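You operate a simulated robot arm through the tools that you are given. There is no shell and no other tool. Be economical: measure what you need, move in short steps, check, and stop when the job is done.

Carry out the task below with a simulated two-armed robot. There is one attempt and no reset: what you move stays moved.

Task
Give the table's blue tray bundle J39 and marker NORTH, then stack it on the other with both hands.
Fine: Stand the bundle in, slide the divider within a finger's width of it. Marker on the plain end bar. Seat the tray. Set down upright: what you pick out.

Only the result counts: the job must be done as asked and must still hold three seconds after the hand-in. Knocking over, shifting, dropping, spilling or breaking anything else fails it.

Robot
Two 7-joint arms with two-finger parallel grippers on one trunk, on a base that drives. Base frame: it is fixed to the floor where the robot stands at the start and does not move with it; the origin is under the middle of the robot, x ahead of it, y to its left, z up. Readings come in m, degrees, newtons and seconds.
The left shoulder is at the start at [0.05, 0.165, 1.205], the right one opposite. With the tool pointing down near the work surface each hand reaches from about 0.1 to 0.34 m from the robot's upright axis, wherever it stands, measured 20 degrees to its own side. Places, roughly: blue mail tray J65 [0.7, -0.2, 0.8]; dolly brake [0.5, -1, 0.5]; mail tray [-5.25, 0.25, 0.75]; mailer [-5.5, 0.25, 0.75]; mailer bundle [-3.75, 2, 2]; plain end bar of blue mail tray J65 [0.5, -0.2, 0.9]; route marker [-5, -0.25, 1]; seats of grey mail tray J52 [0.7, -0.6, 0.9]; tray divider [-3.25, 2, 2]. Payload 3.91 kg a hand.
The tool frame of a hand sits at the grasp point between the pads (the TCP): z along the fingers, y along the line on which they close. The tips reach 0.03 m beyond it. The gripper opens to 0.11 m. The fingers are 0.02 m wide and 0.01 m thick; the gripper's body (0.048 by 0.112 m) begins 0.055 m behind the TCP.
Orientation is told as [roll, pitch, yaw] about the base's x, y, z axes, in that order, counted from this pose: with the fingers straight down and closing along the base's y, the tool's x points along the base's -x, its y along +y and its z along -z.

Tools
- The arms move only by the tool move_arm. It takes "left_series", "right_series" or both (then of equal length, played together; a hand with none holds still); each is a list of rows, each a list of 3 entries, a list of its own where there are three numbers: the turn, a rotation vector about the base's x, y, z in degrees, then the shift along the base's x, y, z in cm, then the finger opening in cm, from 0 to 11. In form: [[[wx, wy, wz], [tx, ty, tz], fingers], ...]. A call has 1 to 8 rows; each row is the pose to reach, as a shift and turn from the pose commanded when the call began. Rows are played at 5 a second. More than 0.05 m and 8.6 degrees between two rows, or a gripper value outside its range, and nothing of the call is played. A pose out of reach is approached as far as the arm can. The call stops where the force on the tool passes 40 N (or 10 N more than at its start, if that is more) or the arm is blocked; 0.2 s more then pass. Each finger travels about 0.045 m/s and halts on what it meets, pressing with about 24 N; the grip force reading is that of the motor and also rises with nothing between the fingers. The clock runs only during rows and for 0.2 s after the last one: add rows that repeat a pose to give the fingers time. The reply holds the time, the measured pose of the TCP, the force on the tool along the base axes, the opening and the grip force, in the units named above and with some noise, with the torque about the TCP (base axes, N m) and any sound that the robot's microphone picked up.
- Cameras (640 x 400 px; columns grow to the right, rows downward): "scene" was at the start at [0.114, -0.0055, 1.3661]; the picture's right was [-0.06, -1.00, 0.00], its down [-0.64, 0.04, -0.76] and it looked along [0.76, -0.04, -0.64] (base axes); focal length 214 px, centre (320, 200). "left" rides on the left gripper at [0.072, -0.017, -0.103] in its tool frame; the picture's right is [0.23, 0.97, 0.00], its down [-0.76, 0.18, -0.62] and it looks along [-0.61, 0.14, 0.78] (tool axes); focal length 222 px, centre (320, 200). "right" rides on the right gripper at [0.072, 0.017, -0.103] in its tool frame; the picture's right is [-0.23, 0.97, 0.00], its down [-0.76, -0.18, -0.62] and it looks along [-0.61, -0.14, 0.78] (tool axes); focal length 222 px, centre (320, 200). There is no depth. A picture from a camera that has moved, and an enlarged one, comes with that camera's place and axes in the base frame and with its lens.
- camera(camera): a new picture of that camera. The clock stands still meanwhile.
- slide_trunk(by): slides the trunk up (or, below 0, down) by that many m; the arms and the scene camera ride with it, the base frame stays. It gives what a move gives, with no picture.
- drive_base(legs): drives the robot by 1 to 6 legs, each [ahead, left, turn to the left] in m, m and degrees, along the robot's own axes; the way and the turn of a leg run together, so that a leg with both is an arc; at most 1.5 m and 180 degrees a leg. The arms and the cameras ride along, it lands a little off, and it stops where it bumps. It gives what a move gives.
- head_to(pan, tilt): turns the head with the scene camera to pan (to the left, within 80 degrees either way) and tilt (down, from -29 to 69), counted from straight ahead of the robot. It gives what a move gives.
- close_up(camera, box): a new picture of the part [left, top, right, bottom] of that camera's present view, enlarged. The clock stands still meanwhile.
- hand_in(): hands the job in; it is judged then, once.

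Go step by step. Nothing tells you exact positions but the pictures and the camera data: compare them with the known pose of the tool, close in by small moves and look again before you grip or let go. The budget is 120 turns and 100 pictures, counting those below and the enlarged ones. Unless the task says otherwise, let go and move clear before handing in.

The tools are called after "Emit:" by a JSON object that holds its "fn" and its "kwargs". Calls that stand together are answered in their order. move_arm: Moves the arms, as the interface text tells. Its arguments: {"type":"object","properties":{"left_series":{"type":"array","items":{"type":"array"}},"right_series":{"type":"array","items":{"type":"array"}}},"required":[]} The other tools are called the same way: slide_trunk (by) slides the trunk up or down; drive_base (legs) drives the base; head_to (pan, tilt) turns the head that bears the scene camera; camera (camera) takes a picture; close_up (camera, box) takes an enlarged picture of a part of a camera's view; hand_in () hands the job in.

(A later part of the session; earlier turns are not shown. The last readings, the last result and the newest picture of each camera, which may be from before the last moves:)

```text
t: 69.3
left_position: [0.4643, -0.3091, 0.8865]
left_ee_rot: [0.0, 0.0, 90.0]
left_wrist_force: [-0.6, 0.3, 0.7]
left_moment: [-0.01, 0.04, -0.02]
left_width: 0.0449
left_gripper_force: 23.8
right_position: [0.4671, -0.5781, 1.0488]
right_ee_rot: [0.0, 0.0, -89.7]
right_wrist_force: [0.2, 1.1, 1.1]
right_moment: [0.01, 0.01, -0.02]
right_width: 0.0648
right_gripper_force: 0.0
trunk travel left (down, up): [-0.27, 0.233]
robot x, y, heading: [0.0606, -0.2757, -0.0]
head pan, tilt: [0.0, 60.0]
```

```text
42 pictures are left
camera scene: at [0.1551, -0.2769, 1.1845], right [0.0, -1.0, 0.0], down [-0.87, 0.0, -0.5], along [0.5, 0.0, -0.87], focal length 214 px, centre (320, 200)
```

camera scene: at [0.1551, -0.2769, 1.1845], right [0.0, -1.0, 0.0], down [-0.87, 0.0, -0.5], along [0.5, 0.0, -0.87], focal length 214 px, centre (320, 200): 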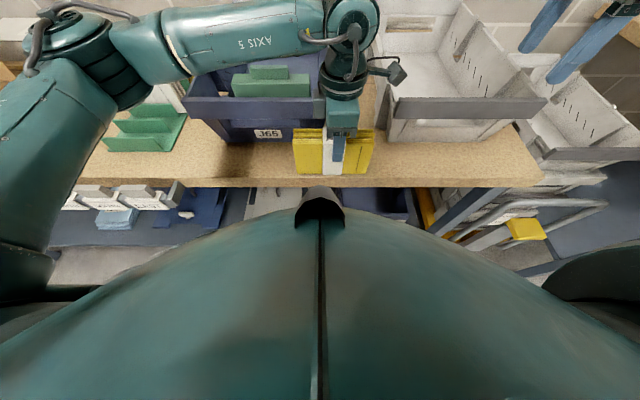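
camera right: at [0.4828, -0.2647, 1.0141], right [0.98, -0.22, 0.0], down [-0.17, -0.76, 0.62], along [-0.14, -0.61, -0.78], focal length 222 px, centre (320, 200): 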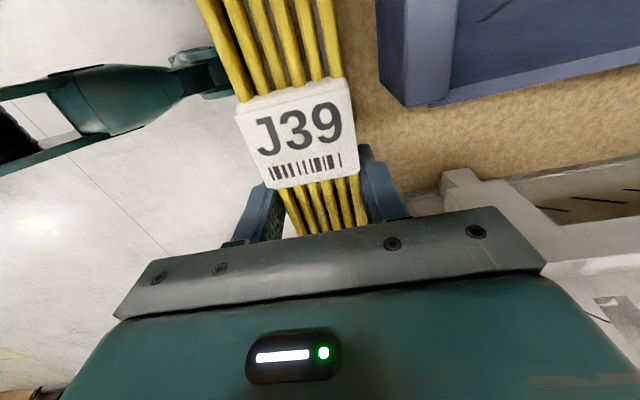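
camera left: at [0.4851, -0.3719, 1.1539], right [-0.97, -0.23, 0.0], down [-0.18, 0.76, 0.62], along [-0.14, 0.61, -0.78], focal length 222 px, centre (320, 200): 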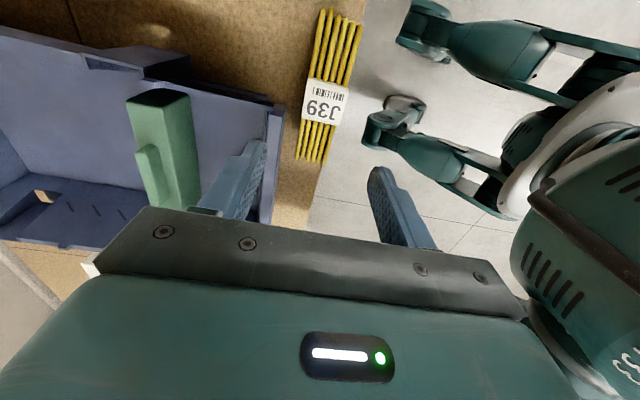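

J39 is gripped at its centre. I lift slowly by arm and trunk, then drive left to centre it on the blue tray.

Emit:
{"fn": "move_arm", "kwargs": {"left_series": [[[0, 0, 0], [0, 0, 0.7], 2], [[0, 0, 0], [0, 0, 1.7], 2], [[0, 0, 0], [0, 0, 2.7], 2], [[0, 0, 0], [0, 0, 3.7], 2], [[0, 0, 0], [0, 0, 4.7], 2], [[0, 0, 0], [0, 0, 5.7], 2], [[0, 0, 0], [0, 0, 6.7], 2], [[0, 0, 0], [0, 0, 7.5], 2]]}}

Emit:
{"fn": "slide_trunk", "kwargs": {"by": 0.1}}

Emit:
{"fn": "drive_base", "kwargs": {"legs": [[0, 0.153, 0]]}}

Emit:
{"fn": "move_arm", "kwargs": {"left_series": [[[0, 0, 0], [0.8, 0, 0], 2], [[0, 0, 0], [2, 0, 0], 2], [[0, 0, 0], [3.2, 0, 0], 2], [[0, 0, 0], [4.4, 0, 0], 2], [[0, 0, 0], [5.6, 0, 0], 2], [[0, 0, 0], [6.8, 0, 0], 2], [[0, 0, 0], [8, 0, 0], 2], [[0, 0, 0], [8.8, 0, 0], 2]]}}

Emit:
{"fn": "camera", "kwargs": {"camera": "left"}}

```text
t: 71.1
left_position: [0.4644, -0.3079, 0.9614]
left_ee_rot: [0.0, 0.0, 90.0]
left_wrist_force: [0.6, 0.0, -1.4]
left_moment: [-0.01, 0.03, 0.0]
left_width: 0.0447
left_gripper_force: 24.3
right_position: [0.4672, -0.5784, 1.0483]
right_ee_rot: [0.1, 0.0, -89.8]
right_wrist_force: [0.0, 0.4, 1.0]
right_moment: [-0.03, 0.01, 0.0]
right_width: 0.0647
right_gripper_force: 0.0
trunk travel left (down, up): [-0.27, 0.233]
robot x, y, heading: [0.0601, -0.2774, -0.2]
head pan, tilt: [0.0, 60.0]
```

```text
t: 72.4
left_position: [0.4655, -0.3075, 1.0616]
left_ee_rot: [0.0, 0.0, 90.0]
left_wrist_force: [1.1, -0.6, -1.1]
left_moment: [0.0, -0.02, 0.03]
left_width: 0.0445
left_gripper_force: 23.8
right_position: [0.466, -0.5785, 1.1494]
right_ee_rot: [0.1, 0.0, -89.6]
right_wrist_force: [-0.2, -0.6, -0.2]
right_moment: [-0.02, 0.03, -0.01]
right_width: 0.065
right_gripper_force: 0.1
trunk travel left (down, up): [-0.37, 0.133]
robot x, y, heading: [0.0601, -0.2734, -0.2]
head pan, tilt: [0.0, 60.0]
```

```text
t: 74.4
left_position: [0.4644, -0.1588, 1.0623]
left_ee_rot: [-0.1, 0.1, 90.2]
left_wrist_force: [0.4, 0.7, -1.0]
left_moment: [0.02, 0.0, -0.05]
left_width: 0.0444
left_gripper_force: 24.2
right_position: [0.4659, -0.4277, 1.1485]
right_ee_rot: [0.0, 0.0, -89.7]
right_wrist_force: [-0.4, -0.3, -0.1]
right_moment: [0.01, -0.01, -0.02]
right_width: 0.0651
right_gripper_force: 0.1
trunk travel left (down, up): [-0.37, 0.133]
robot x, y, heading: [0.063, -0.1286, 0.3]
head pan, tilt: [0.0, 60.0]
```

```text
t: 76.2
left_position: [0.5532, -0.1582, 1.0617]
left_ee_rot: [0.0, 0.0, 90.1]
left_wrist_force: [0.0, 0.4, -0.6]
left_moment: [-0.01, 0.0, -0.02]
left_width: 0.0447
left_gripper_force: 24.2
right_position: [0.4669, -0.4273, 1.1494]
right_ee_rot: [-0.1, 0.0, -89.6]
right_wrist_force: [-0.2, 0.5, -0.2]
right_moment: [0.0, -0.02, -0.02]
right_width: 0.0651
right_gripper_force: 0.0
trunk travel left (down, up): [-0.37, 0.133]
robot x, y, heading: [0.0613, -0.1244, 0.2]
head pan, tilt: [0.0, 60.0]
```

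```text
41 pictures are left
camera left: at [0.5696, -0.2324, 1.1646], right [-0.97, -0.23, 0.0], down [-0.18, 0.76, 0.62], along [-0.14, 0.61, -0.78], focal length 222 px, centre (320, 200)
```

left: 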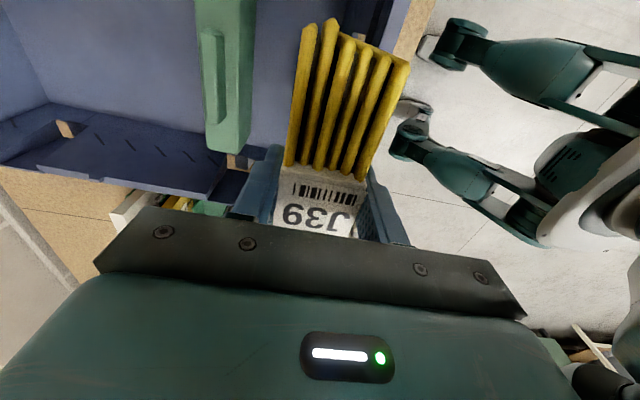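

The hand reaches well. I move to x = 0.575 and lower the bundle into the space in front of the divider.

Emit:
{"fn": "move_arm", "kwargs": {"left_series": [[[0, 0, 0], [1.1, 0.1, 0], 2], [[0, 0, 0], [2.2, 0.1, 0], 2], [[0, 0, 0], [2.2, 0.1, -2], 2], [[0, 0, 0], [2.2, 0.1, -4], 2], [[0, 0, 0], [2.2, 0.1, -6], 2], [[0, 0, 0], [2.2, 0.1, -8], 2], [[0, 0, 0], [2.2, 0.1, -10], 2], [[0, 0, 0], [2.2, 0.1, -12], 2]]}}

Emit:
{"fn": "camera", "kwargs": {"camera": "left"}}

Emit:
{"fn": "close_up", "kwargs": {"camera": "scene", "box": [250, 60, 410, 190]}}

```text
t: 78.0
left_position: [0.5738, -0.1566, 0.94]
left_ee_rot: [0.0, 0.0, 90.1]
left_wrist_force: [0.6, -0.2, -1.9]
left_moment: [-0.01, -0.01, -0.03]
left_width: 0.0447
left_gripper_force: 23.9
right_position: [0.4671, -0.4296, 1.1485]
right_ee_rot: [0.0, -0.1, -89.6]
right_wrist_force: [-0.6, -0.1, -0.3]
right_moment: [0.0, 0.01, 0.02]
right_width: 0.065
right_gripper_force: 0.1
trunk travel left (down, up): [-0.37, 0.133]
robot x, y, heading: [0.0629, -0.127, -0.0]
head pan, tilt: [0.0, 60.0]
```

```text
40 pictures are left
camera left: at [0.5909, -0.2295, 1.0428], right [-0.97, -0.23, 0.0], down [-0.18, 0.76, 0.62], along [-0.14, 0.61, -0.78], focal length 222 px, centre (320, 200)
```

left: 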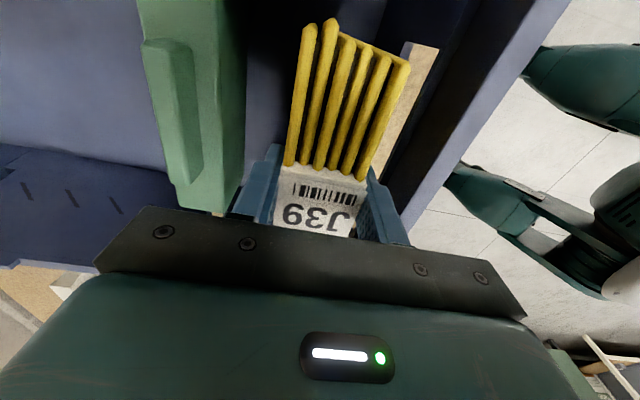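

```text
3.08 times, centred on (330, 125) of scene
camera zoom: at [0.155, -0.1278, 1.2846], right [0.0, -1.0, 0.0], down [-0.87, 0.0, -0.5], along [0.5, 0.0, -0.87], focal length 660 px, centre (289, 431)
```

zoom: 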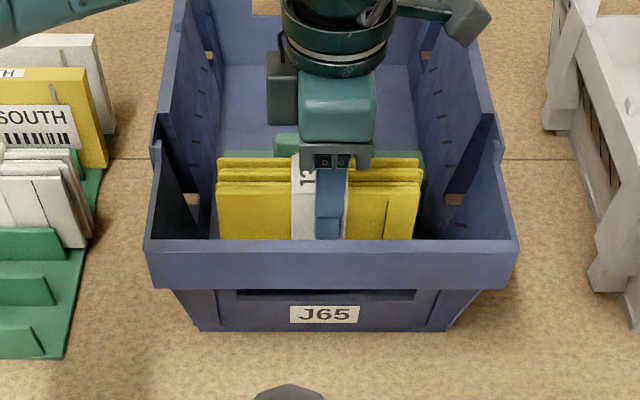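

It fits between bar and divider. I lower in small steps to contact.

Emit:
{"fn": "move_arm", "kwargs": {"left_series": [[[0, 0, 0], [-0.3, 0, -1], 2], [[0, 0, 0], [-0.3, 0, -2], 2], [[0, 0, 0], [-0.3, 0, -3], 2], [[0, 0, 0], [-0.3, 0, -3.6], 2], [[0, 0, 0], [-0.3, 0, -4], 2], [[0, 0, 0], [-0.3, 0, -4.3], 2]]}}

```text
t: 79.4
left_position: [0.5716, -0.1558, 0.8999]
left_ee_rot: [0.0, 0.0, 90.2]
left_wrist_force: [-0.3, 0.4, -2.0]
left_moment: [-0.03, 0.0, 0.0]
left_width: 0.0448
left_gripper_force: 23.6
right_position: [0.4671, -0.4279, 1.149]
right_ee_rot: [0.0, -0.1, -89.7]
right_wrist_force: [-0.5, -0.3, -0.9]
right_moment: [0.04, -0.03, -0.01]
right_width: 0.0652
right_gripper_force: 0.0
trunk travel left (down, up): [-0.37, 0.133]
robot x, y, heading: [0.0579, -0.1289, 0.0]
head pan, tilt: [0.0, 60.0]
```

Emit:
{"fn": "move_arm", "kwargs": {"left_series": [[[0, 0, 0], [0, 0, -0.3], 2], [[0, 0, 0], [0, 0, -0.6], 2], [[0, 0, 0], [0, 0, -0.8], 2]]}}

```text
t: 80.2
left_position: [0.5716, -0.1585, 0.893]
left_ee_rot: [-0.3, 0.2, 90.2]
left_wrist_force: [1.7, 1.7, 21.5]
left_moment: [-0.02, 0.18, -0.01]
left_width: 0.0442
left_gripper_force: 24.3
right_position: [0.4653, -0.4279, 1.1502]
right_ee_rot: [0.1, 0.0, -89.6]
right_wrist_force: [-0.9, -0.3, -0.4]
right_moment: [0.0, 0.05, -0.01]
right_width: 0.0649
right_gripper_force: 0.0
trunk travel left (down, up): [-0.37, 0.133]
robot x, y, heading: [0.0573, -0.1268, 0.2]
head pan, tilt: [0.0, 60.0]
```

Floor contact. I ease off, open slightly and rise straight out.

Emit:
{"fn": "move_arm", "kwargs": {"left_series": [[[0, 0, 0], [0, 0, 0.2], 2], [[0, 0, 0], [0, 0, 0.2], 4.8], [[0, 0, 0], [0, 0, 0.2], 5.7], [[0, 0, 0], [0, 0, 0.2], 5.7], [[0, 0, 0], [0, 0, 2], 5.7], [[0, 0, 0], [0, 0, 5], 5.7], [[0, 0, 0], [0, 0, 9], 5.7], [[0, 0, 0], [0, 0, 13], 5.7]]}}

Emit:
{"fn": "camera", "kwargs": {"camera": "left"}}

Emit:
{"fn": "close_up", "kwargs": {"camera": "scene", "box": [250, 60, 410, 190]}}

```text
t: 82.0
left_position: [0.5703, -0.1545, 1.0201]
left_ee_rot: [0.0, -0.1, 90.0]
left_wrist_force: [0.7, 1.1, -0.2]
left_moment: [0.0, -0.02, -0.01]
left_width: 0.0569
left_gripper_force: 0.0
right_position: [0.4668, -0.4286, 1.149]
right_ee_rot: [0.1, 0.0, -89.6]
right_wrist_force: [-0.2, -0.3, 0.1]
right_moment: [0.02, -0.03, 0.0]
right_width: 0.0651
right_gripper_force: 0.1
trunk travel left (down, up): [-0.37, 0.133]
robot x, y, heading: [0.0592, -0.1285, 0.3]
head pan, tilt: [0.0, 60.0]
```

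```text
38 pictures are left
camera left: at [0.5863, -0.2293, 1.1229], right [-0.97, -0.23, 0.0], down [-0.18, 0.76, 0.62], along [-0.14, 0.61, -0.78], focal length 222 px, centre (320, 200)
```

left: 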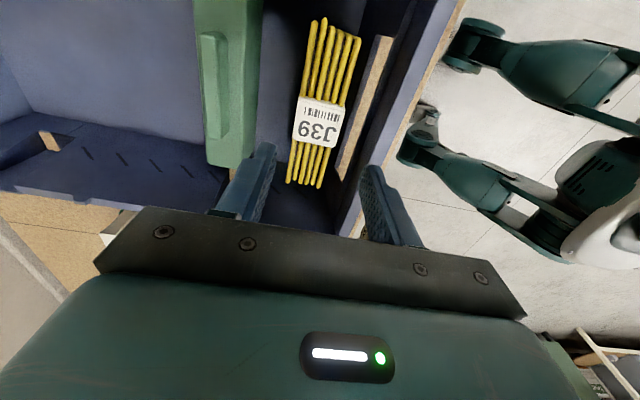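

```text
3.08 times, centred on (330, 125) of scene
camera zoom: at [0.1545, -0.1279, 1.2845], right [0.0, -1.0, 0.0], down [-0.87, 0.0, -0.5], along [0.5, 0.0, -0.87], focal length 660 px, centre (289, 431)
```

zoom: 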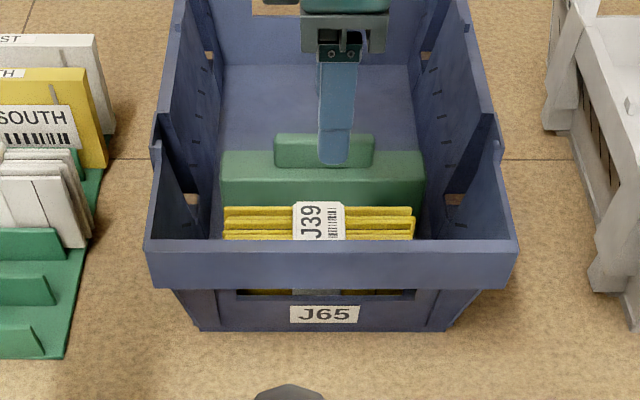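

J39 stands upright, labelled side up. The divider's near face is at about x = 0.65, leaving a gap of nearly 6 cm, so I drive a little nearer to reach its handle (x about 0.667, y about -0.16).

Emit:
{"fn": "drive_base", "kwargs": {"legs": [[0, -0.06, 0], [0.04, 0, 0]]}}

Emit:
{"fn": "move_arm", "kwargs": {"left_series": [[[0, 0, 0], [1.5, 1.3, 0], 5.5], [[0, 0, 0], [3, 2.6, 0], 5.5], [[0, 0, 0], [4.5, 4, 0], 5.5], [[0, 0, 0], [5.7, 5.4, 0], 5.5]]}}

Emit:
{"fn": "camera", "kwargs": {"camera": "left"}}

Emit:
{"fn": "close_up", "kwargs": {"camera": "scene", "box": [230, 60, 390, 190]}}

```text
t: 83.7
left_position: [0.6108, -0.2148, 1.0194]
left_ee_rot: [0.1, 0.1, 90.2]
left_wrist_force: [-1.1, -0.9, -0.5]
left_moment: [0.0, 0.03, -0.03]
left_width: 0.0571
left_gripper_force: 0.1
right_position: [0.5078, -0.4871, 1.1487]
right_ee_rot: [0.0, 0.0, -89.5]
right_wrist_force: [0.6, 0.3, -0.2]
right_moment: [0.0, 0.0, 0.03]
right_width: 0.0652
right_gripper_force: 0.1
trunk travel left (down, up): [-0.37, 0.133]
robot x, y, heading: [0.0998, -0.186, 0.2]
head pan, tilt: [0.0, 60.0]
```

```text
t: 84.7
left_position: [0.6677, -0.1603, 1.0201]
left_ee_rot: [0.0, 0.0, 90.1]
left_wrist_force: [-0.2, 1.1, 0.6]
left_moment: [-0.05, 0.0, 0.02]
left_width: 0.0552
left_gripper_force: 0.0
right_position: [0.5066, -0.4866, 1.149]
right_ee_rot: [0.0, 0.0, -89.4]
right_wrist_force: [-0.2, -0.4, -1.1]
right_moment: [0.0, -0.03, 0.05]
right_width: 0.065
right_gripper_force: 0.1
trunk travel left (down, up): [-0.37, 0.133]
robot x, y, heading: [0.0981, -0.1828, 0.3]
head pan, tilt: [0.0, 60.0]
```

```text
36 pictures are left
camera left: at [0.6844, -0.2333, 1.1222], right [-0.97, -0.23, 0.0], down [-0.18, 0.76, 0.62], along [-0.14, 0.61, -0.78], focal length 222 px, centre (320, 200)
```

left: 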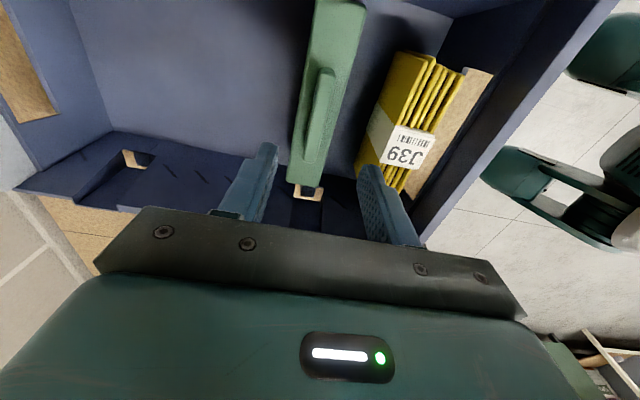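

```text
3.08 times, centred on (310, 125) of scene
camera zoom: at [0.1948, -0.1864, 1.2846], right [0.0, -1.0, 0.0], down [-0.87, 0.0, -0.5], along [0.5, 0.0, -0.87], focal length 660 px, centre (351, 431)
```

zoom: 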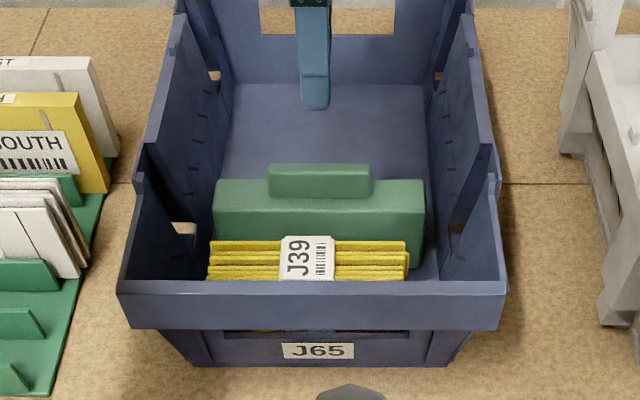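

The handle is centred at about (0.669, -0.163). I descend on it and close, keeping the tips just above the divider body.

Emit:
{"fn": "move_arm", "kwargs": {"left_series": [[[0, 0, 0], [0.2, -0.3, -3], 4.5], [[0, 0, 0], [0.2, -0.3, -6], 4.5], [[0, 0, 0], [0.2, -0.3, -8.5], 4.5], [[0, 0, 0], [0.2, -0.3, -10.2], 4.5], [[0, 0, 0], [0.2, -0.3, -10.2], 2.5], [[0, 0, 0], [0.2, -0.3, -10.2], 0.5], [[0, 0, 0], [0.2, -0.3, -10.2], 0.5]]}}

Emit:
{"fn": "camera", "kwargs": {"camera": "left"}}

```text
t: 86.2
left_position: [0.6692, -0.1634, 0.9184]
left_ee_rot: [0.0, 0.1, 90.2]
left_wrist_force: [-0.1, -0.2, 0.7]
left_moment: [-0.01, -0.04, -0.04]
left_width: 0.0154
left_gripper_force: 23.8
right_position: [0.5074, -0.4878, 1.1485]
right_ee_rot: [0.0, 0.0, -89.6]
right_wrist_force: [0.4, 0.6, 0.2]
right_moment: [0.0, -0.01, 0.0]
right_width: 0.0649
right_gripper_force: 0.1
trunk travel left (down, up): [-0.37, 0.133]
robot x, y, heading: [0.0998, -0.1883, 0.3]
head pan, tilt: [0.0, 60.0]
```

```text
34 pictures are left
camera left: at [0.6856, -0.237, 1.0204], right [-0.97, -0.23, 0.0], down [-0.18, 0.76, 0.62], along [-0.14, 0.61, -0.78], focal length 222 px, centre (320, 200)
```

left: 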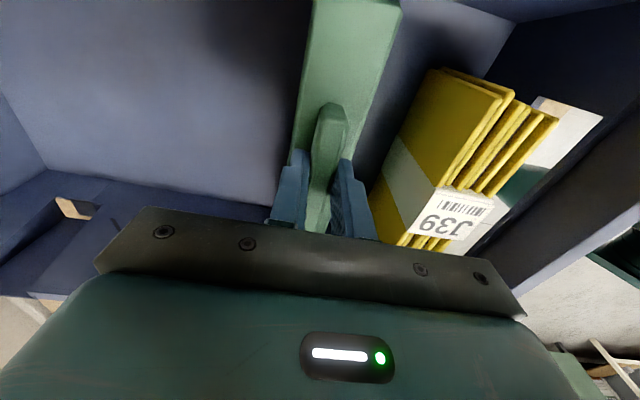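

The handle is held (1.5 cm). The bundle's far face is at x = 0.593 and the divider's near face about 0.652, so I slide it 4.2 cm toward the bundle.

Emit:
{"fn": "move_arm", "kwargs": {"left_series": [[[0, 0, 0], [-0.6, 0, 0], 0.5], [[0, 0, 0], [-1.2, 0, 0], 0.5], [[0, 0, 0], [-1.8, 0, 0], 0.5], [[0, 0, 0], [-2.4, 0, 0], 0.5], [[0, 0, 0], [-3, 0, 0], 0.5], [[0, 0, 0], [-3.6, 0, 0], 0.5], [[0, 0, 0], [-4.2, 0, 0], 0.5]]}}

Emit:
{"fn": "camera", "kwargs": {"camera": "left"}}

```text
t: 87.8
left_position: [0.6272, -0.1638, 0.9188]
left_ee_rot: [0.0, -0.1, 90.2]
left_wrist_force: [-0.1, -0.1, 0.0]
left_moment: [-0.06, 0.0, -0.01]
left_width: 0.0155
left_gripper_force: 24.3
right_position: [0.5076, -0.4871, 1.15]
right_ee_rot: [0.0, 0.1, -89.4]
right_wrist_force: [0.0, -0.3, 0.1]
right_moment: [-0.02, -0.02, -0.01]
right_width: 0.0651
right_gripper_force: 0.1
trunk travel left (down, up): [-0.37, 0.133]
robot x, y, heading: [0.0992, -0.1854, 0.3]
head pan, tilt: [0.0, 60.0]
```

```text
33 pictures are left
camera left: at [0.6439, -0.2367, 1.0208], right [-0.97, -0.23, 0.0], down [-0.18, 0.76, 0.62], along [-0.14, 0.61, -0.78], focal length 222 px, centre (320, 200)
```

left: 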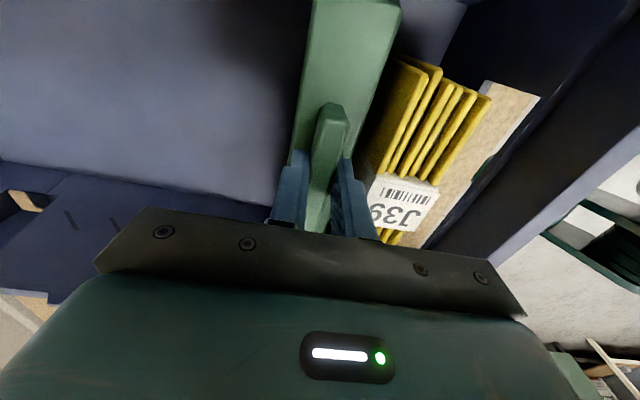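

Emit:
{"fn": "close_up", "kwargs": {"camera": "left", "box": [280, 0, 480, 200]}}

```text
2.00 times, centred on (380, 100) of left
camera zoom: at [0.6439, -0.2367, 1.0208], right [-0.97, -0.23, 0.0], down [-0.18, 0.76, 0.62], along [-0.14, 0.61, -0.78], focal length 444 px, centre (200, 400)
```

zoom: 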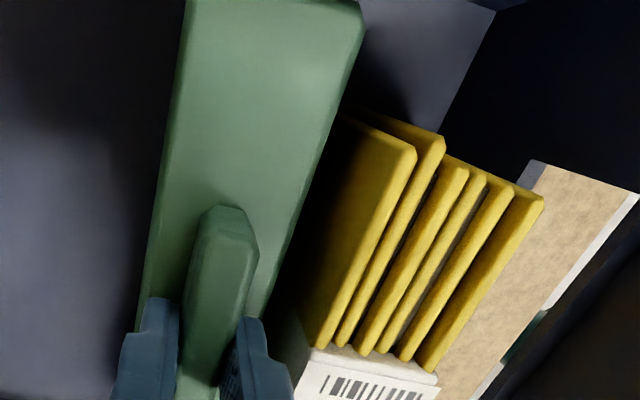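

The gap measures roughly 1.5 cm; I close it by another 0.6 cm for safety, then open just a little and rise.

Emit:
{"fn": "move_arm", "kwargs": {"left_series": [[[0, 0, 0], [-0.3, 0, 0], 0.5], [[0, 0, 0], [-0.6, 0, 0], 0.5], [[0, 0, 0], [-0.6, 0, 0], 2.2], [[0, 0, 0], [-0.6, 0, 0], 2.2], [[0, 0, 0], [-0.6, 0, 1.5], 2.2], [[0, 0, 0], [-0.6, 0, 4], 2.2], [[0, 0, 0], [-0.6, 0, 8], 2.2], [[0, 0, 0], [-0.6, 0, 12], 2.2]]}}

Emit:
{"fn": "camera", "kwargs": {"camera": "left"}}

```text
t: 89.7
left_position: [0.6189, -0.1628, 1.0397]
left_ee_rot: [0.0, 0.1, 90.1]
left_wrist_force: [-0.1, -0.4, 0.6]
left_moment: [0.0, -0.01, 0.01]
left_width: 0.022
left_gripper_force: 0.1
right_position: [0.5063, -0.4872, 1.1491]
right_ee_rot: [0.0, -0.1, -89.5]
right_wrist_force: [0.8, -0.2, -0.4]
right_moment: [0.04, -0.02, -0.01]
right_width: 0.0647
right_gripper_force: 0.1
trunk travel left (down, up): [-0.37, 0.133]
robot x, y, heading: [0.0985, -0.1848, 0.4]
head pan, tilt: [0.0, 60.0]
```

```text
31 pictures are left
camera left: at [0.636, -0.2357, 1.1408], right [-0.97, -0.23, 0.0], down [-0.18, 0.76, 0.62], along [-0.14, 0.61, -0.78], focal length 222 px, centre (320, 200)
```

left: 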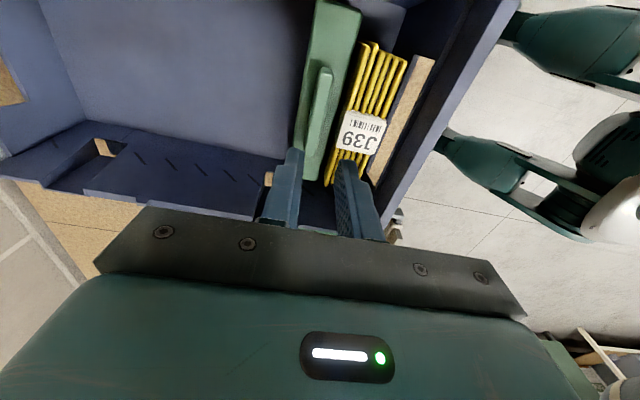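

The divider is snug. Next the NORTH marker: I draw the left hand in, back off and drive left to face the marker rack.

Emit:
{"fn": "move_arm", "kwargs": {"left_series": [[[0, 0, 0], [-3, 1, 1], 5], [[0, 0, 0], [-6, 3, 2], 5], [[0, 0, 0], [-9, 6, 3], 5], [[0, 0, 0], [-12, 9, 3], 5]]}}

Emit:
{"fn": "drive_base", "kwargs": {"legs": [[-0.1, 0, 0], [0, 0.33, 0]]}}

Emit:
{"fn": "camera", "kwargs": {"camera": "scene"}}

Emit:
{"fn": "camera", "kwargs": {"camera": "left"}}

```text
t: 90.7
left_position: [0.5014, -0.0704, 1.0687]
left_ee_rot: [-0.1, 0.0, 90.2]
left_wrist_force: [-0.1, 0.4, -0.3]
left_moment: [-0.02, -0.05, 0.01]
left_width: 0.05
left_gripper_force: 0.1
right_position: [0.5074, -0.4859, 1.1498]
right_ee_rot: [0.1, 0.0, -89.5]
right_wrist_force: [-0.2, 0.1, -0.1]
right_moment: [0.0, 0.02, -0.01]
right_width: 0.0649
right_gripper_force: 0.0
trunk travel left (down, up): [-0.37, 0.133]
robot x, y, heading: [0.0949, -0.1854, 0.2]
head pan, tilt: [0.0, 60.0]
```

```text
t: 94.8
left_position: [0.4012, 0.2534, 1.0683]
left_ee_rot: [-0.1, 0.0, 90.0]
left_wrist_force: [-0.2, 0.1, 0.0]
left_moment: [-0.04, 0.04, 0.0]
left_width: 0.0501
left_gripper_force: 0.0
right_position: [0.4057, -0.1614, 1.1503]
right_ee_rot: [0.0, 0.1, -89.6]
right_wrist_force: [-0.7, 0.0, 0.5]
right_moment: [-0.01, 0.02, 0.04]
right_width: 0.0649
right_gripper_force: 0.1
trunk travel left (down, up): [-0.37, 0.133]
robot x, y, heading: [0.0006, 0.1398, 0.2]
head pan, tilt: [0.0, 60.0]
```

```text
30 pictures are left
camera scene: at [0.0941, 0.1387, 1.2846], right [0.0, -1.0, 0.0], down [-0.87, 0.0, -0.5], along [0.5, 0.0, -0.87], focal length 214 px, centre (320, 200)
```

scene: 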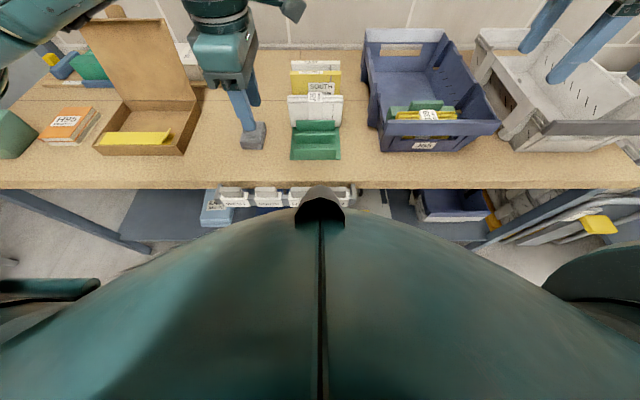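

```text
29 pictures are left
camera left: at [0.4174, 0.1792, 1.1707], right [-0.97, -0.23, 0.0], down [-0.18, 0.76, 0.62], along [-0.14, 0.61, -0.78], focal length 222 px, centre (320, 200)
```

left: 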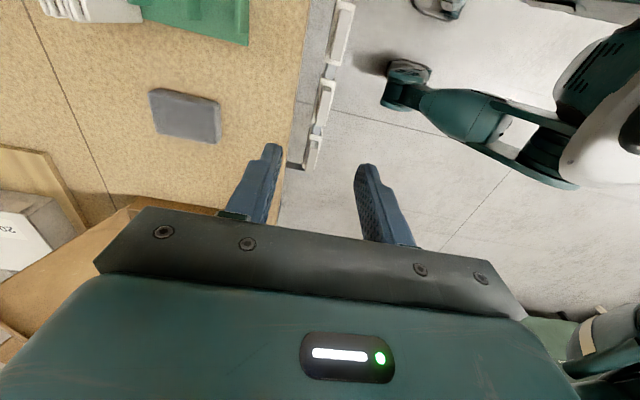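

Emit:
{"fn": "close_up", "kwargs": {"camera": "scene", "box": [190, 165, 310, 225]}}

Emit:
{"fn": "close_up", "kwargs": {"camera": "left", "box": [260, 0, 400, 190]}}

```text
5.33 times, centred on (250, 195) of scene
camera zoom: at [0.0941, 0.1387, 1.2846], right [0.0, -1.0, 0.0], down [-0.87, 0.0, -0.5], along [0.5, 0.0, -0.87], focal length 1144 px, centre (693, 227)
```

zoom: 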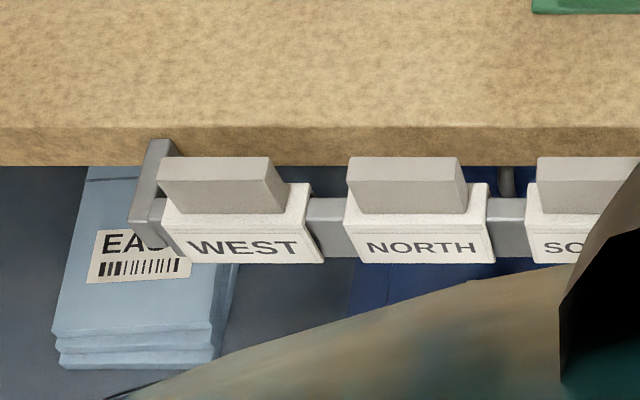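

```text
2.11 times, centred on (330, 95) of left
camera zoom: at [0.4174, 0.1792, 1.1707], right [-0.97, -0.23, 0.0], down [-0.18, 0.76, 0.62], along [-0.14, 0.61, -0.78], focal length 468 px, centre (299, 421)
```

zoom: 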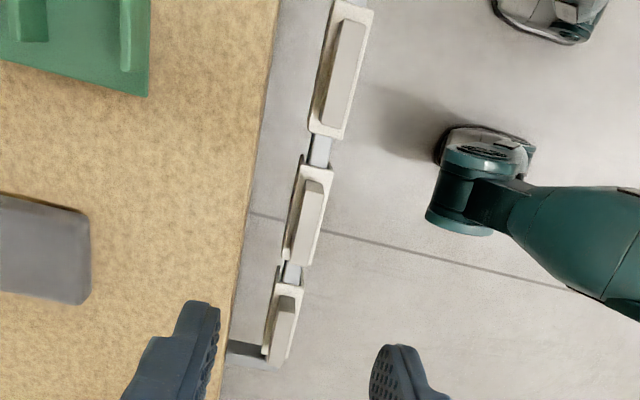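

NORTH is identified, second from the left, its handle centred near (0.388, 0.272, 0.813); the table edge is at x = 0.43. I lower the left hand over it.

Emit:
{"fn": "move_arm", "kwargs": {"left_series": [[[0, 0, 0], [-0.7, 1, -3], 4], [[0, 0, 0], [-1.3, 1.9, -6.5], 4], [[0, 0, 0], [-1.3, 1.9, -10.5], 4], [[0, 0, 0], [-1.3, 1.9, -14], 4], [[0, 0, 0], [-1.3, 1.9, -17.5], 4], [[0, 0, 0], [-1.3, 1.9, -20], 4]]}}

Emit:
{"fn": "camera", "kwargs": {"camera": "left"}}

Emit:
{"fn": "close_up", "kwargs": {"camera": "scene", "box": [180, 100, 320, 230]}}

```text
t: 96.2
left_position: [0.3867, 0.2704, 0.8689]
left_ee_rot: [0.0, 0.1, 90.0]
left_wrist_force: [-0.2, 0.1, 0.0]
left_moment: [0.04, -0.01, -0.01]
left_width: 0.0399
left_gripper_force: 0.0
right_position: [0.406, -0.1638, 1.149]
right_ee_rot: [0.0, 0.0, -89.7]
right_wrist_force: [0.5, 1.4, 1.2]
right_moment: [0.0, 0.02, -0.01]
right_width: 0.0651
right_gripper_force: 0.0
trunk travel left (down, up): [-0.37, 0.133]
robot x, y, heading: [-0.005, 0.138, -0.1]
head pan, tilt: [0.0, 60.0]
```

```text
26 pictures are left
camera left: at [0.4034, 0.1979, 0.9705], right [-0.97, -0.23, 0.0], down [-0.18, 0.76, 0.62], along [-0.14, 0.61, -0.78], focal length 222 px, centre (320, 200)
```

left: 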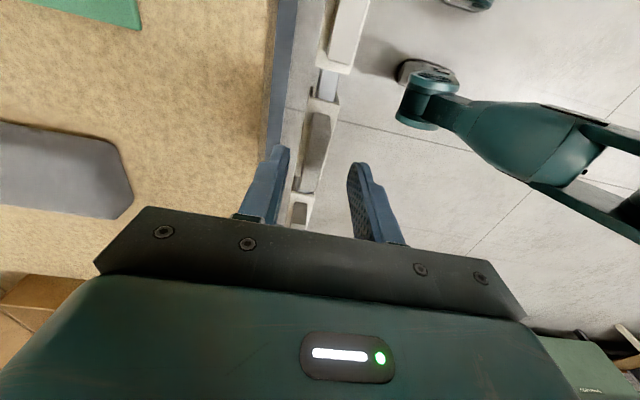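

```text
3.08 times, centred on (250, 165) of scene
camera zoom: at [0.0941, 0.1385, 1.2846], right [0.0, -1.0, 0.0], down [-0.87, 0.0, -0.5], along [0.5, 0.0, -0.87], focal length 660 px, centre (535, 308)
```

zoom: 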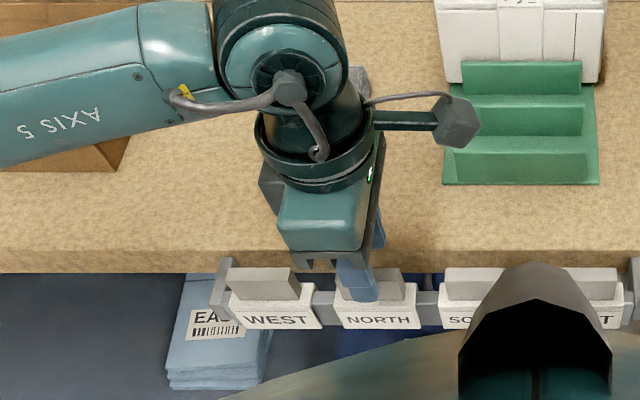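

The handle is centred at x about 0.391. I shift half a centimetre, lower to z = 0.835 and close.

Emit:
{"fn": "move_arm", "kwargs": {"left_series": [[[0, 0, 0], [0.4, 0, -1], 4], [[0, 0, 0], [0.4, 0, -2.2], 4], [[0, 0, 0], [0.4, 0, -3.4], 4], [[0, 0, 0], [0.4, 0, -3.4], 2], [[0, 0, 0], [0.4, 0, -3.4], 0.3], [[0, 0, 0], [0.4, 0, -3.4], 0.3]]}}

Emit:
{"fn": "camera", "kwargs": {"camera": "left"}}

```text
t: 97.6
left_position: [0.3921, 0.272, 0.8343]
left_ee_rot: [-0.1, -0.1, 90.1]
left_wrist_force: [-0.6, 0.4, -0.3]
left_moment: [-0.02, 0.02, 0.01]
left_width: 0.0125
left_gripper_force: 23.9
right_position: [0.4058, -0.1629, 1.1501]
right_ee_rot: [0.0, 0.0, -89.8]
right_wrist_force: [0.1, 1.0, -0.1]
right_moment: [-0.01, 0.05, 0.0]
right_width: 0.0648
right_gripper_force: 0.2
trunk travel left (down, up): [-0.37, 0.133]
robot x, y, heading: [-0.0031, 0.1393, -0.1]
head pan, tilt: [0.0, 60.0]
```

```text
24 pictures are left
camera left: at [0.4079, 0.1985, 0.9364], right [-0.97, -0.23, 0.0], down [-0.18, 0.76, 0.62], along [-0.14, 0.61, -0.78], focal length 222 px, centre (320, 200)
```

left: 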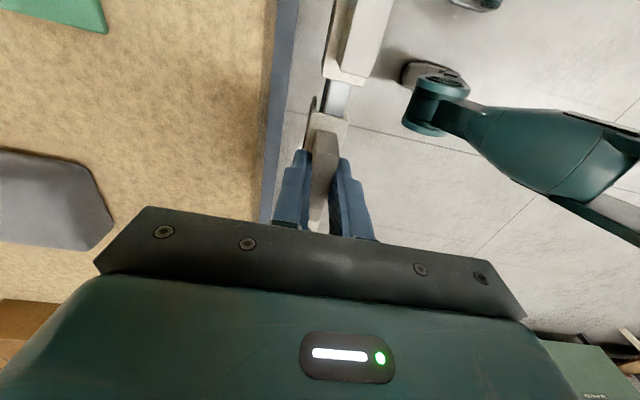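

NORTH is held. I lift it straight off the rail, slowly, then look.

Emit:
{"fn": "move_arm", "kwargs": {"left_series": [[[0, 0, 0], [0, 0, 0.6], 0.3], [[0, 0, 0], [0, 0, 1.4], 0.3], [[0, 0, 0], [0, 0, 2.4], 0.3], [[0, 0, 0], [0, 0, 4], 0.3], [[0, 0, 0], [0, 0, 6], 0.3], [[0, 0, 0], [0, 0, 8], 0.3], [[0, 0, 0], [0, 0, 10], 0.3], [[0, 0, 0], [0, 0, 12], 0.3]]}}

Emit:
{"fn": "move_arm", "kwargs": {"left_series": [[[0, 0, 0], [0, 0, 1.5], 0.3], [[0, 0, 0], [0, 0, 3.5], 0.3], [[0, 0, 0], [0, 0, 5.5], 0.3], [[0, 0, 0], [0, 0, 7.5], 0.3], [[0, 0, 0], [0, 0, 9.5], 0.3]]}}

Emit:
{"fn": "drive_base", "kwargs": {"legs": [[0, -0.38, 0], [0.05, 0, 0]]}}

Emit:
{"fn": "camera", "kwargs": {"camera": "scene"}}

Emit:
{"fn": "camera", "kwargs": {"camera": "left"}}

```text
t: 99.4
left_position: [0.3929, 0.2722, 0.9538]
left_ee_rot: [-0.1, 0.0, 90.0]
left_wrist_force: [-0.6, 0.3, 0.0]
left_moment: [0.0, -0.04, -0.03]
left_width: 0.013
left_gripper_force: 24.0
right_position: [0.405, -0.1634, 1.1493]
right_ee_rot: [0.1, 0.0, -89.7]
right_wrist_force: [-0.2, -0.5, -0.3]
right_moment: [0.0, -0.02, 0.02]
right_width: 0.0648
right_gripper_force: 0.0
trunk travel left (down, up): [-0.37, 0.133]
robot x, y, heading: [-0.0043, 0.14, 0.1]
head pan, tilt: [0.0, 60.0]
```

```text
t: 100.6
left_position: [0.3908, 0.2729, 1.0493]
left_ee_rot: [0.0, 0.0, 90.0]
left_wrist_force: [-0.2, -0.7, 0.3]
left_moment: [0.0, 0.01, -0.04]
left_width: 0.0126
left_gripper_force: 24.2
right_position: [0.4054, -0.1622, 1.1487]
right_ee_rot: [-0.1, 0.0, -89.6]
right_wrist_force: [-0.6, -0.6, 0.0]
right_moment: [-0.01, -0.03, 0.0]
right_width: 0.0651
right_gripper_force: 0.0
trunk travel left (down, up): [-0.37, 0.133]
robot x, y, heading: [-0.0042, 0.1382, 0.1]
head pan, tilt: [0.0, 60.0]
```

```text
t: 105.1
left_position: [0.4422, -0.1101, 1.0489]
left_ee_rot: [-0.1, -0.1, 89.8]
left_wrist_force: [0.7, 0.6, -0.5]
left_moment: [-0.03, 0.03, -0.02]
left_width: 0.0129
left_gripper_force: 24.0
right_position: [0.4543, -0.5457, 1.1482]
right_ee_rot: [0.1, 0.0, -89.9]
right_wrist_force: [0.4, -0.1, -0.6]
right_moment: [0.0, 0.03, -0.02]
right_width: 0.065
right_gripper_force: 0.0
trunk travel left (down, up): [-0.37, 0.133]
robot x, y, heading: [0.0445, -0.2404, -0.4]
head pan, tilt: [0.0, 60.0]
```

```text
23 pictures are left
camera scene: at [0.1448, -0.2434, 1.2844], right [0.0, -1.0, 0.0], down [-0.87, 0.0, -0.5], along [0.5, 0.0, -0.87], focal length 214 px, centre (320, 200)
```

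scene: 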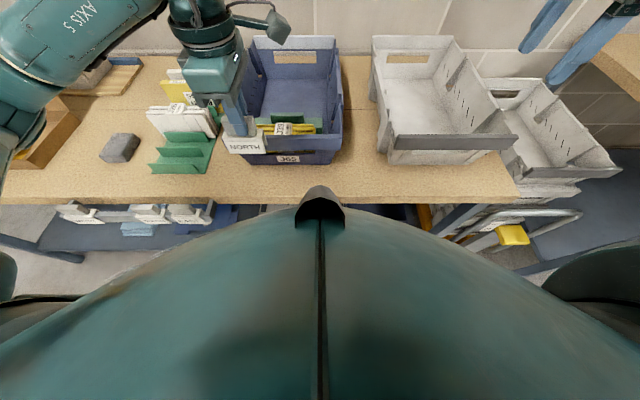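

```text
22 pictures are left
camera left: at [0.4583, -0.184, 1.151], right [-0.97, -0.22, 0.0], down [-0.18, 0.76, 0.62], along [-0.14, 0.61, -0.78], focal length 222 px, centre (320, 200)
```

left: 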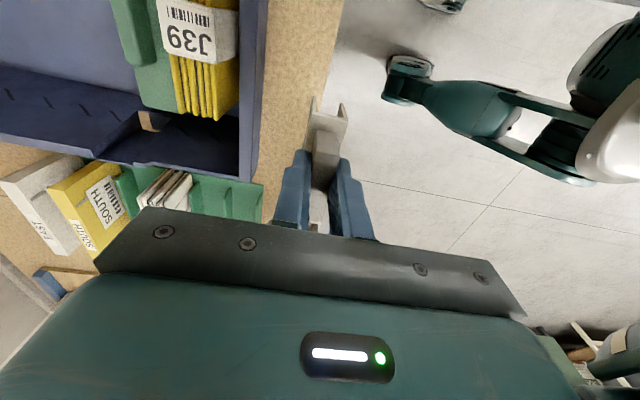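

The clip hangs level with its slot open below. I move it over the bar, whose centre I put at x about 0.511, and check closely before lowering.

Emit:
{"fn": "move_arm", "kwargs": {"left_series": [[[0, 0, 0], [1.7, -1, 0], 0.3], [[0, 0, 0], [3.4, -2.2, 0], 0.3], [[0, 0, 0], [5.1, -3.4, 0], 0.3], [[0, 0, 0], [6.9, -4.5, -0.8], 0.3]]}}

Emit:
{"fn": "close_up", "kwargs": {"camera": "left", "box": [220, 20, 420, 240]}}

Emit:
{"fn": "close_up", "kwargs": {"camera": "scene", "box": [210, 80, 350, 180]}}

```text
t: 106.1
left_position: [0.5101, -0.1565, 1.0419]
left_ee_rot: [-0.1, 0.0, 89.8]
left_wrist_force: [0.0, 0.0, -1.0]
left_moment: [0.01, -0.01, -0.02]
left_width: 0.0129
left_gripper_force: 24.0
right_position: [0.4541, -0.5452, 1.1493]
right_ee_rot: [-0.1, 0.0, -89.8]
right_wrist_force: [-0.2, 0.5, 0.3]
right_moment: [-0.02, 0.0, 0.0]
right_width: 0.065
right_gripper_force: 0.1
trunk travel left (down, up): [-0.37, 0.133]
robot x, y, heading: [0.0521, -0.2443, -0.0]
head pan, tilt: [0.0, 60.0]
```

```text
1.82 times, centred on (320, 130) of left
camera zoom: at [0.5262, -0.23, 1.1449], right [-0.97, -0.22, 0.0], down [-0.18, 0.76, 0.62], along [-0.14, 0.61, -0.78], focal length 404 px, centre (320, 327)
```

zoom: 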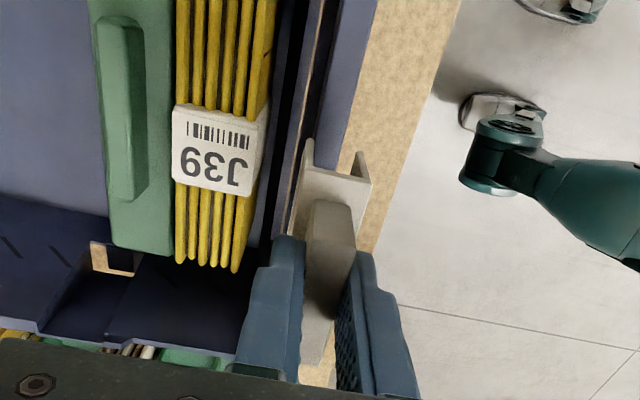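

```text
4.00 times, centred on (280, 130) of scene
camera zoom: at [0.144, -0.2436, 1.2845], right [0.0, -1.0, 0.0], down [-0.87, 0.0, -0.5], along [0.5, 0.0, -0.87], focal length 858 px, centre (480, 480)
```

zoom: 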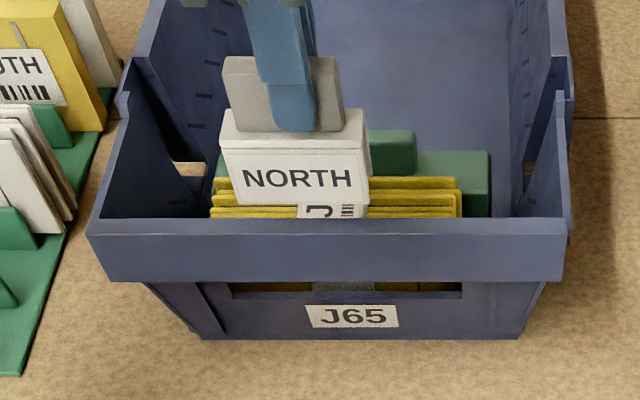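

The bar spans about x 0.504 to 0.518 and the slot matches it within a millimetre or so. I lower gently to where the prongs start to straddle the bar.

Emit:
{"fn": "move_arm", "kwargs": {"left_series": [[[0, 0, 0], [0.1, 0, -1], 0.3], [[0, 0, 0], [0.1, 0, -2], 0.3], [[0, 0, 0], [0.1, 0, -3], 0.3], [[0, 0, 0], [0.1, 0, -3.8], 0.3], [[0, 0, 0], [0.1, 0, -4.6], 0.3]]}}

Emit:
{"fn": "close_up", "kwargs": {"camera": "left", "box": [220, 20, 420, 240]}}

```text
t: 107.3
left_position: [0.5107, -0.154, 0.9962]
left_ee_rot: [-0.1, 0.0, 89.9]
left_wrist_force: [-0.3, 0.0, -0.4]
left_moment: [-0.02, 0.01, 0.0]
left_width: 0.0132
left_gripper_force: 24.2
right_position: [0.4555, -0.5442, 1.1496]
right_ee_rot: [0.0, 0.1, -89.9]
right_wrist_force: [0.5, -0.9, -0.7]
right_moment: [0.02, -0.05, 0.01]
right_width: 0.065
right_gripper_force: 0.1
trunk travel left (down, up): [-0.37, 0.133]
robot x, y, heading: [0.0493, -0.2437, -0.2]
head pan, tilt: [0.0, 60.0]
```

```text
1.82 times, centred on (320, 130) of left
camera zoom: at [0.5274, -0.2289, 1.0977], right [-0.97, -0.22, 0.0], down [-0.18, 0.76, 0.62], along [-0.14, 0.61, -0.78], focal length 404 px, centre (320, 327)
```

zoom: 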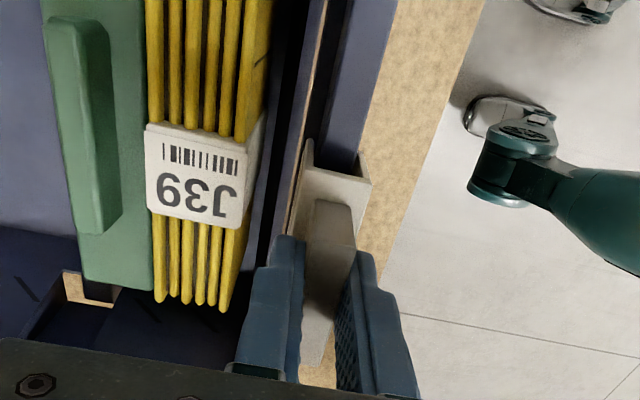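

The bar enters neatly between the prongs. I lower on to contact.

Emit:
{"fn": "move_arm", "kwargs": {"left_series": [[[0, 0, 0], [0, 0, -0.5], 0.3], [[0, 0, 0], [0, 0, -1], 0.3], [[0, 0, 0], [0, 0, -1.5], 0.3], [[0, 0, 0], [0, 0, -2], 0.3], [[0, 0, 0], [0, 0, -2.4], 0.3], [[0, 0, 0], [0, 0, -2.8], 0.3], [[0, 0, 0], [0, 0, -3.2], 0.3]]}}

Emit:
{"fn": "close_up", "kwargs": {"camera": "scene", "box": [210, 80, 350, 180]}}

```text
t: 108.5
left_position: [0.5119, -0.1548, 0.9802]
left_ee_rot: [-0.9, 0.3, 89.9]
left_wrist_force: [-4.3, 2.0, 14.9]
left_moment: [0.23, 0.35, 0.1]
left_width: 0.0129
left_gripper_force: 24.1
right_position: [0.4537, -0.5455, 1.1503]
right_ee_rot: [0.2, 0.1, -89.8]
right_wrist_force: [0.0, -1.4, 0.9]
right_moment: [0.02, 0.0, -0.02]
right_width: 0.0648
right_gripper_force: 0.0
trunk travel left (down, up): [-0.37, 0.133]
robot x, y, heading: [0.0469, -0.2379, -0.1]
head pan, tilt: [0.0, 60.0]
stopped in row 6 (left hand): the force on the tool passed its limit at 45 N (the readings are from after the stop); the commanded pose is now the measured one
```

```text
4.00 times, centred on (280, 130) of scene
camera zoom: at [0.1428, -0.2434, 1.2846], right [0.0, -1.0, 0.0], down [-0.87, 0.0, -0.5], along [0.5, 0.0, -0.87], focal length 858 px, centre (480, 480)
```

zoom: 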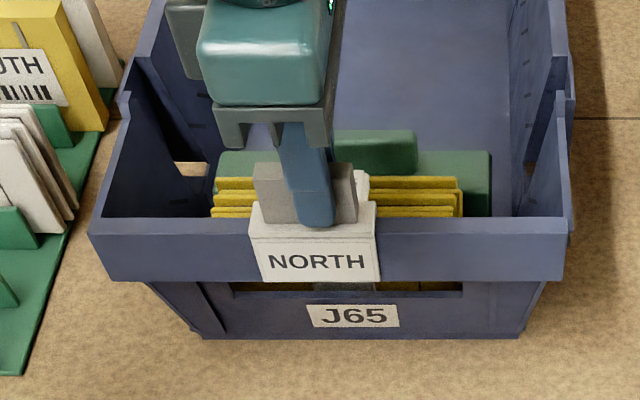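

The clip is seated over the bar, with NORTH facing out. I open and rise.

Emit:
{"fn": "move_arm", "kwargs": {"left_series": [[[0, 0, 0], [0, 0, 0.1], 0.8], [[0, 0, 0], [0, 0, 0.1], 2.5], [[0, 0, 0], [0, 0, 0.1], 3], [[0, 0, 0], [0, 0, 1.5], 3], [[0, 0, 0], [0, 0, 4], 3], [[0, 0, 0], [0, 0, 7], 3], [[0, 0, 0], [0, 0, 10], 3]]}}

Emit:
{"fn": "head_to", "kwargs": {"pan": -15, "tilt": 48}}

Emit:
{"fn": "camera", "kwargs": {"camera": "scene"}}

```text
t: 110.1
left_position: [0.5139, -0.154, 1.0781]
left_ee_rot: [-0.7, 0.2, 90.0]
left_wrist_force: [0.1, -1.1, -0.4]
left_moment: [0.02, -0.01, 0.03]
left_width: 0.0299
left_gripper_force: 0.0
right_position: [0.4539, -0.5442, 1.1499]
right_ee_rot: [0.0, 0.1, -89.8]
right_wrist_force: [0.0, 0.1, 0.6]
right_moment: [0.01, -0.04, -0.01]
right_width: 0.0651
right_gripper_force: 0.0
trunk travel left (down, up): [-0.37, 0.133]
robot x, y, heading: [0.0474, -0.2405, -0.2]
head pan, tilt: [0.0, 60.0]
```

```text
t: 110.9
left_position: [0.512, -0.1541, 1.078]
left_ee_rot: [-0.7, 0.2, 90.0]
left_wrist_force: [0.3, -0.6, -0.3]
left_moment: [0.01, 0.0, -0.01]
left_width: 0.0297
left_gripper_force: 0.0
right_position: [0.454, -0.5452, 1.1487]
right_ee_rot: [0.0, 0.0, -89.7]
right_wrist_force: [-0.3, -0.1, 0.4]
right_moment: [0.01, 0.01, -0.01]
right_width: 0.0649
right_gripper_force: 0.0
trunk travel left (down, up): [-0.37, 0.133]
robot x, y, heading: [0.05, -0.2397, -0.0]
head pan, tilt: [-15.0, 48.0]
```

```text
17 pictures are left
camera scene: at [0.1532, -0.2636, 1.2998], right [-0.26, -0.97, 0.0], down [-0.72, 0.19, -0.67], along [0.65, -0.17, -0.74], focal length 214 px, centre (320, 200)
```

scene: 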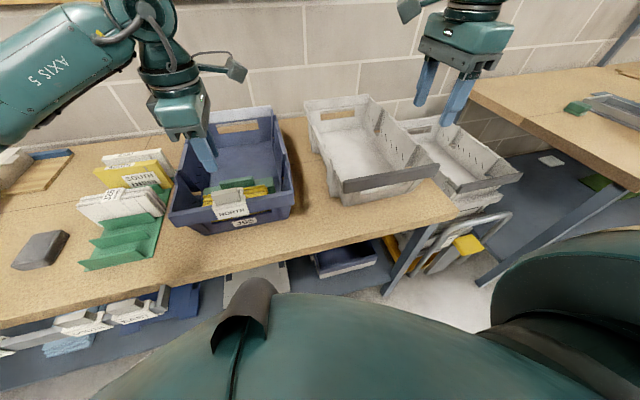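

The marker is on. Now I study both trays' rims and seats before gripping.

Emit:
{"fn": "close_up", "kwargs": {"camera": "scene", "box": [160, 80, 450, 250]}}

```text
2.21 times, centred on (305, 165) of scene
camera zoom: at [0.1532, -0.2636, 1.2998], right [-0.26, -0.97, 0.0], down [-0.72, 0.19, -0.67], along [0.65, -0.17, -0.74], focal length 473 px, centre (353, 277)
```

zoom: 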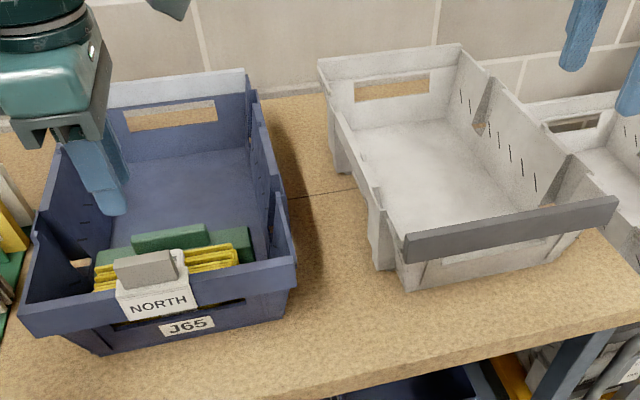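

The blue tray's wall pockets look lengthwise asymmetric, so orientation may decide between nesting and stacking. I check how the trays on the dolly are stacked and the grey tray's pockets.

Emit:
{"fn": "close_up", "kwargs": {"camera": "scene", "box": [300, 80, 540, 240]}}

Emit:
{"fn": "camera", "kwargs": {"camera": "right"}}

```text
2.50 times, centred on (420, 160) of scene
camera zoom: at [0.1532, -0.2636, 1.2998], right [-0.26, -0.97, 0.0], down [-0.72, 0.19, -0.67], along [0.65, -0.17, -0.74], focal length 536 px, centre (70, 300)
```

zoom: 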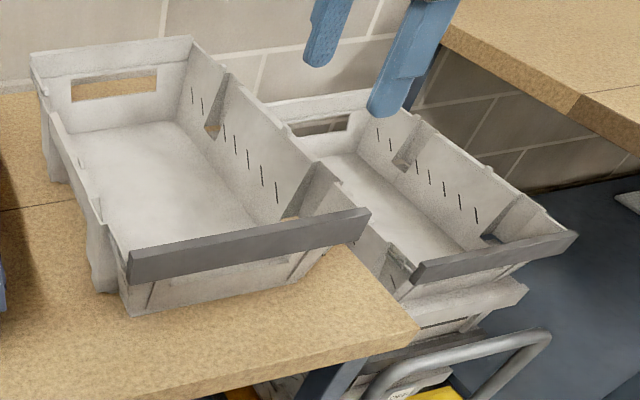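

```text
14 pictures are left
camera right: at [0.4714, -0.4724, 1.2538], right [0.97, -0.22, 0.0], down [-0.18, -0.76, 0.62], along [-0.14, -0.61, -0.78], focal length 222 px, centre (320, 200)
```

right: 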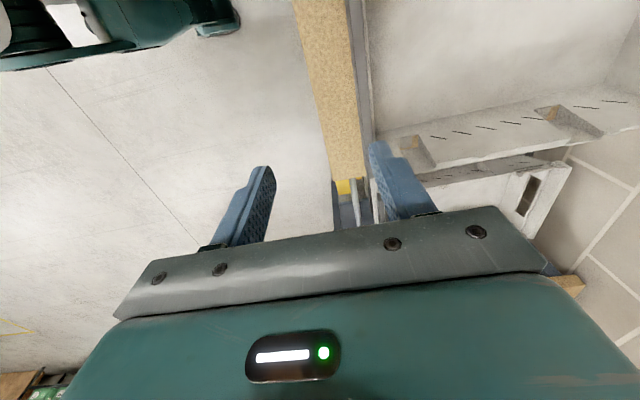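

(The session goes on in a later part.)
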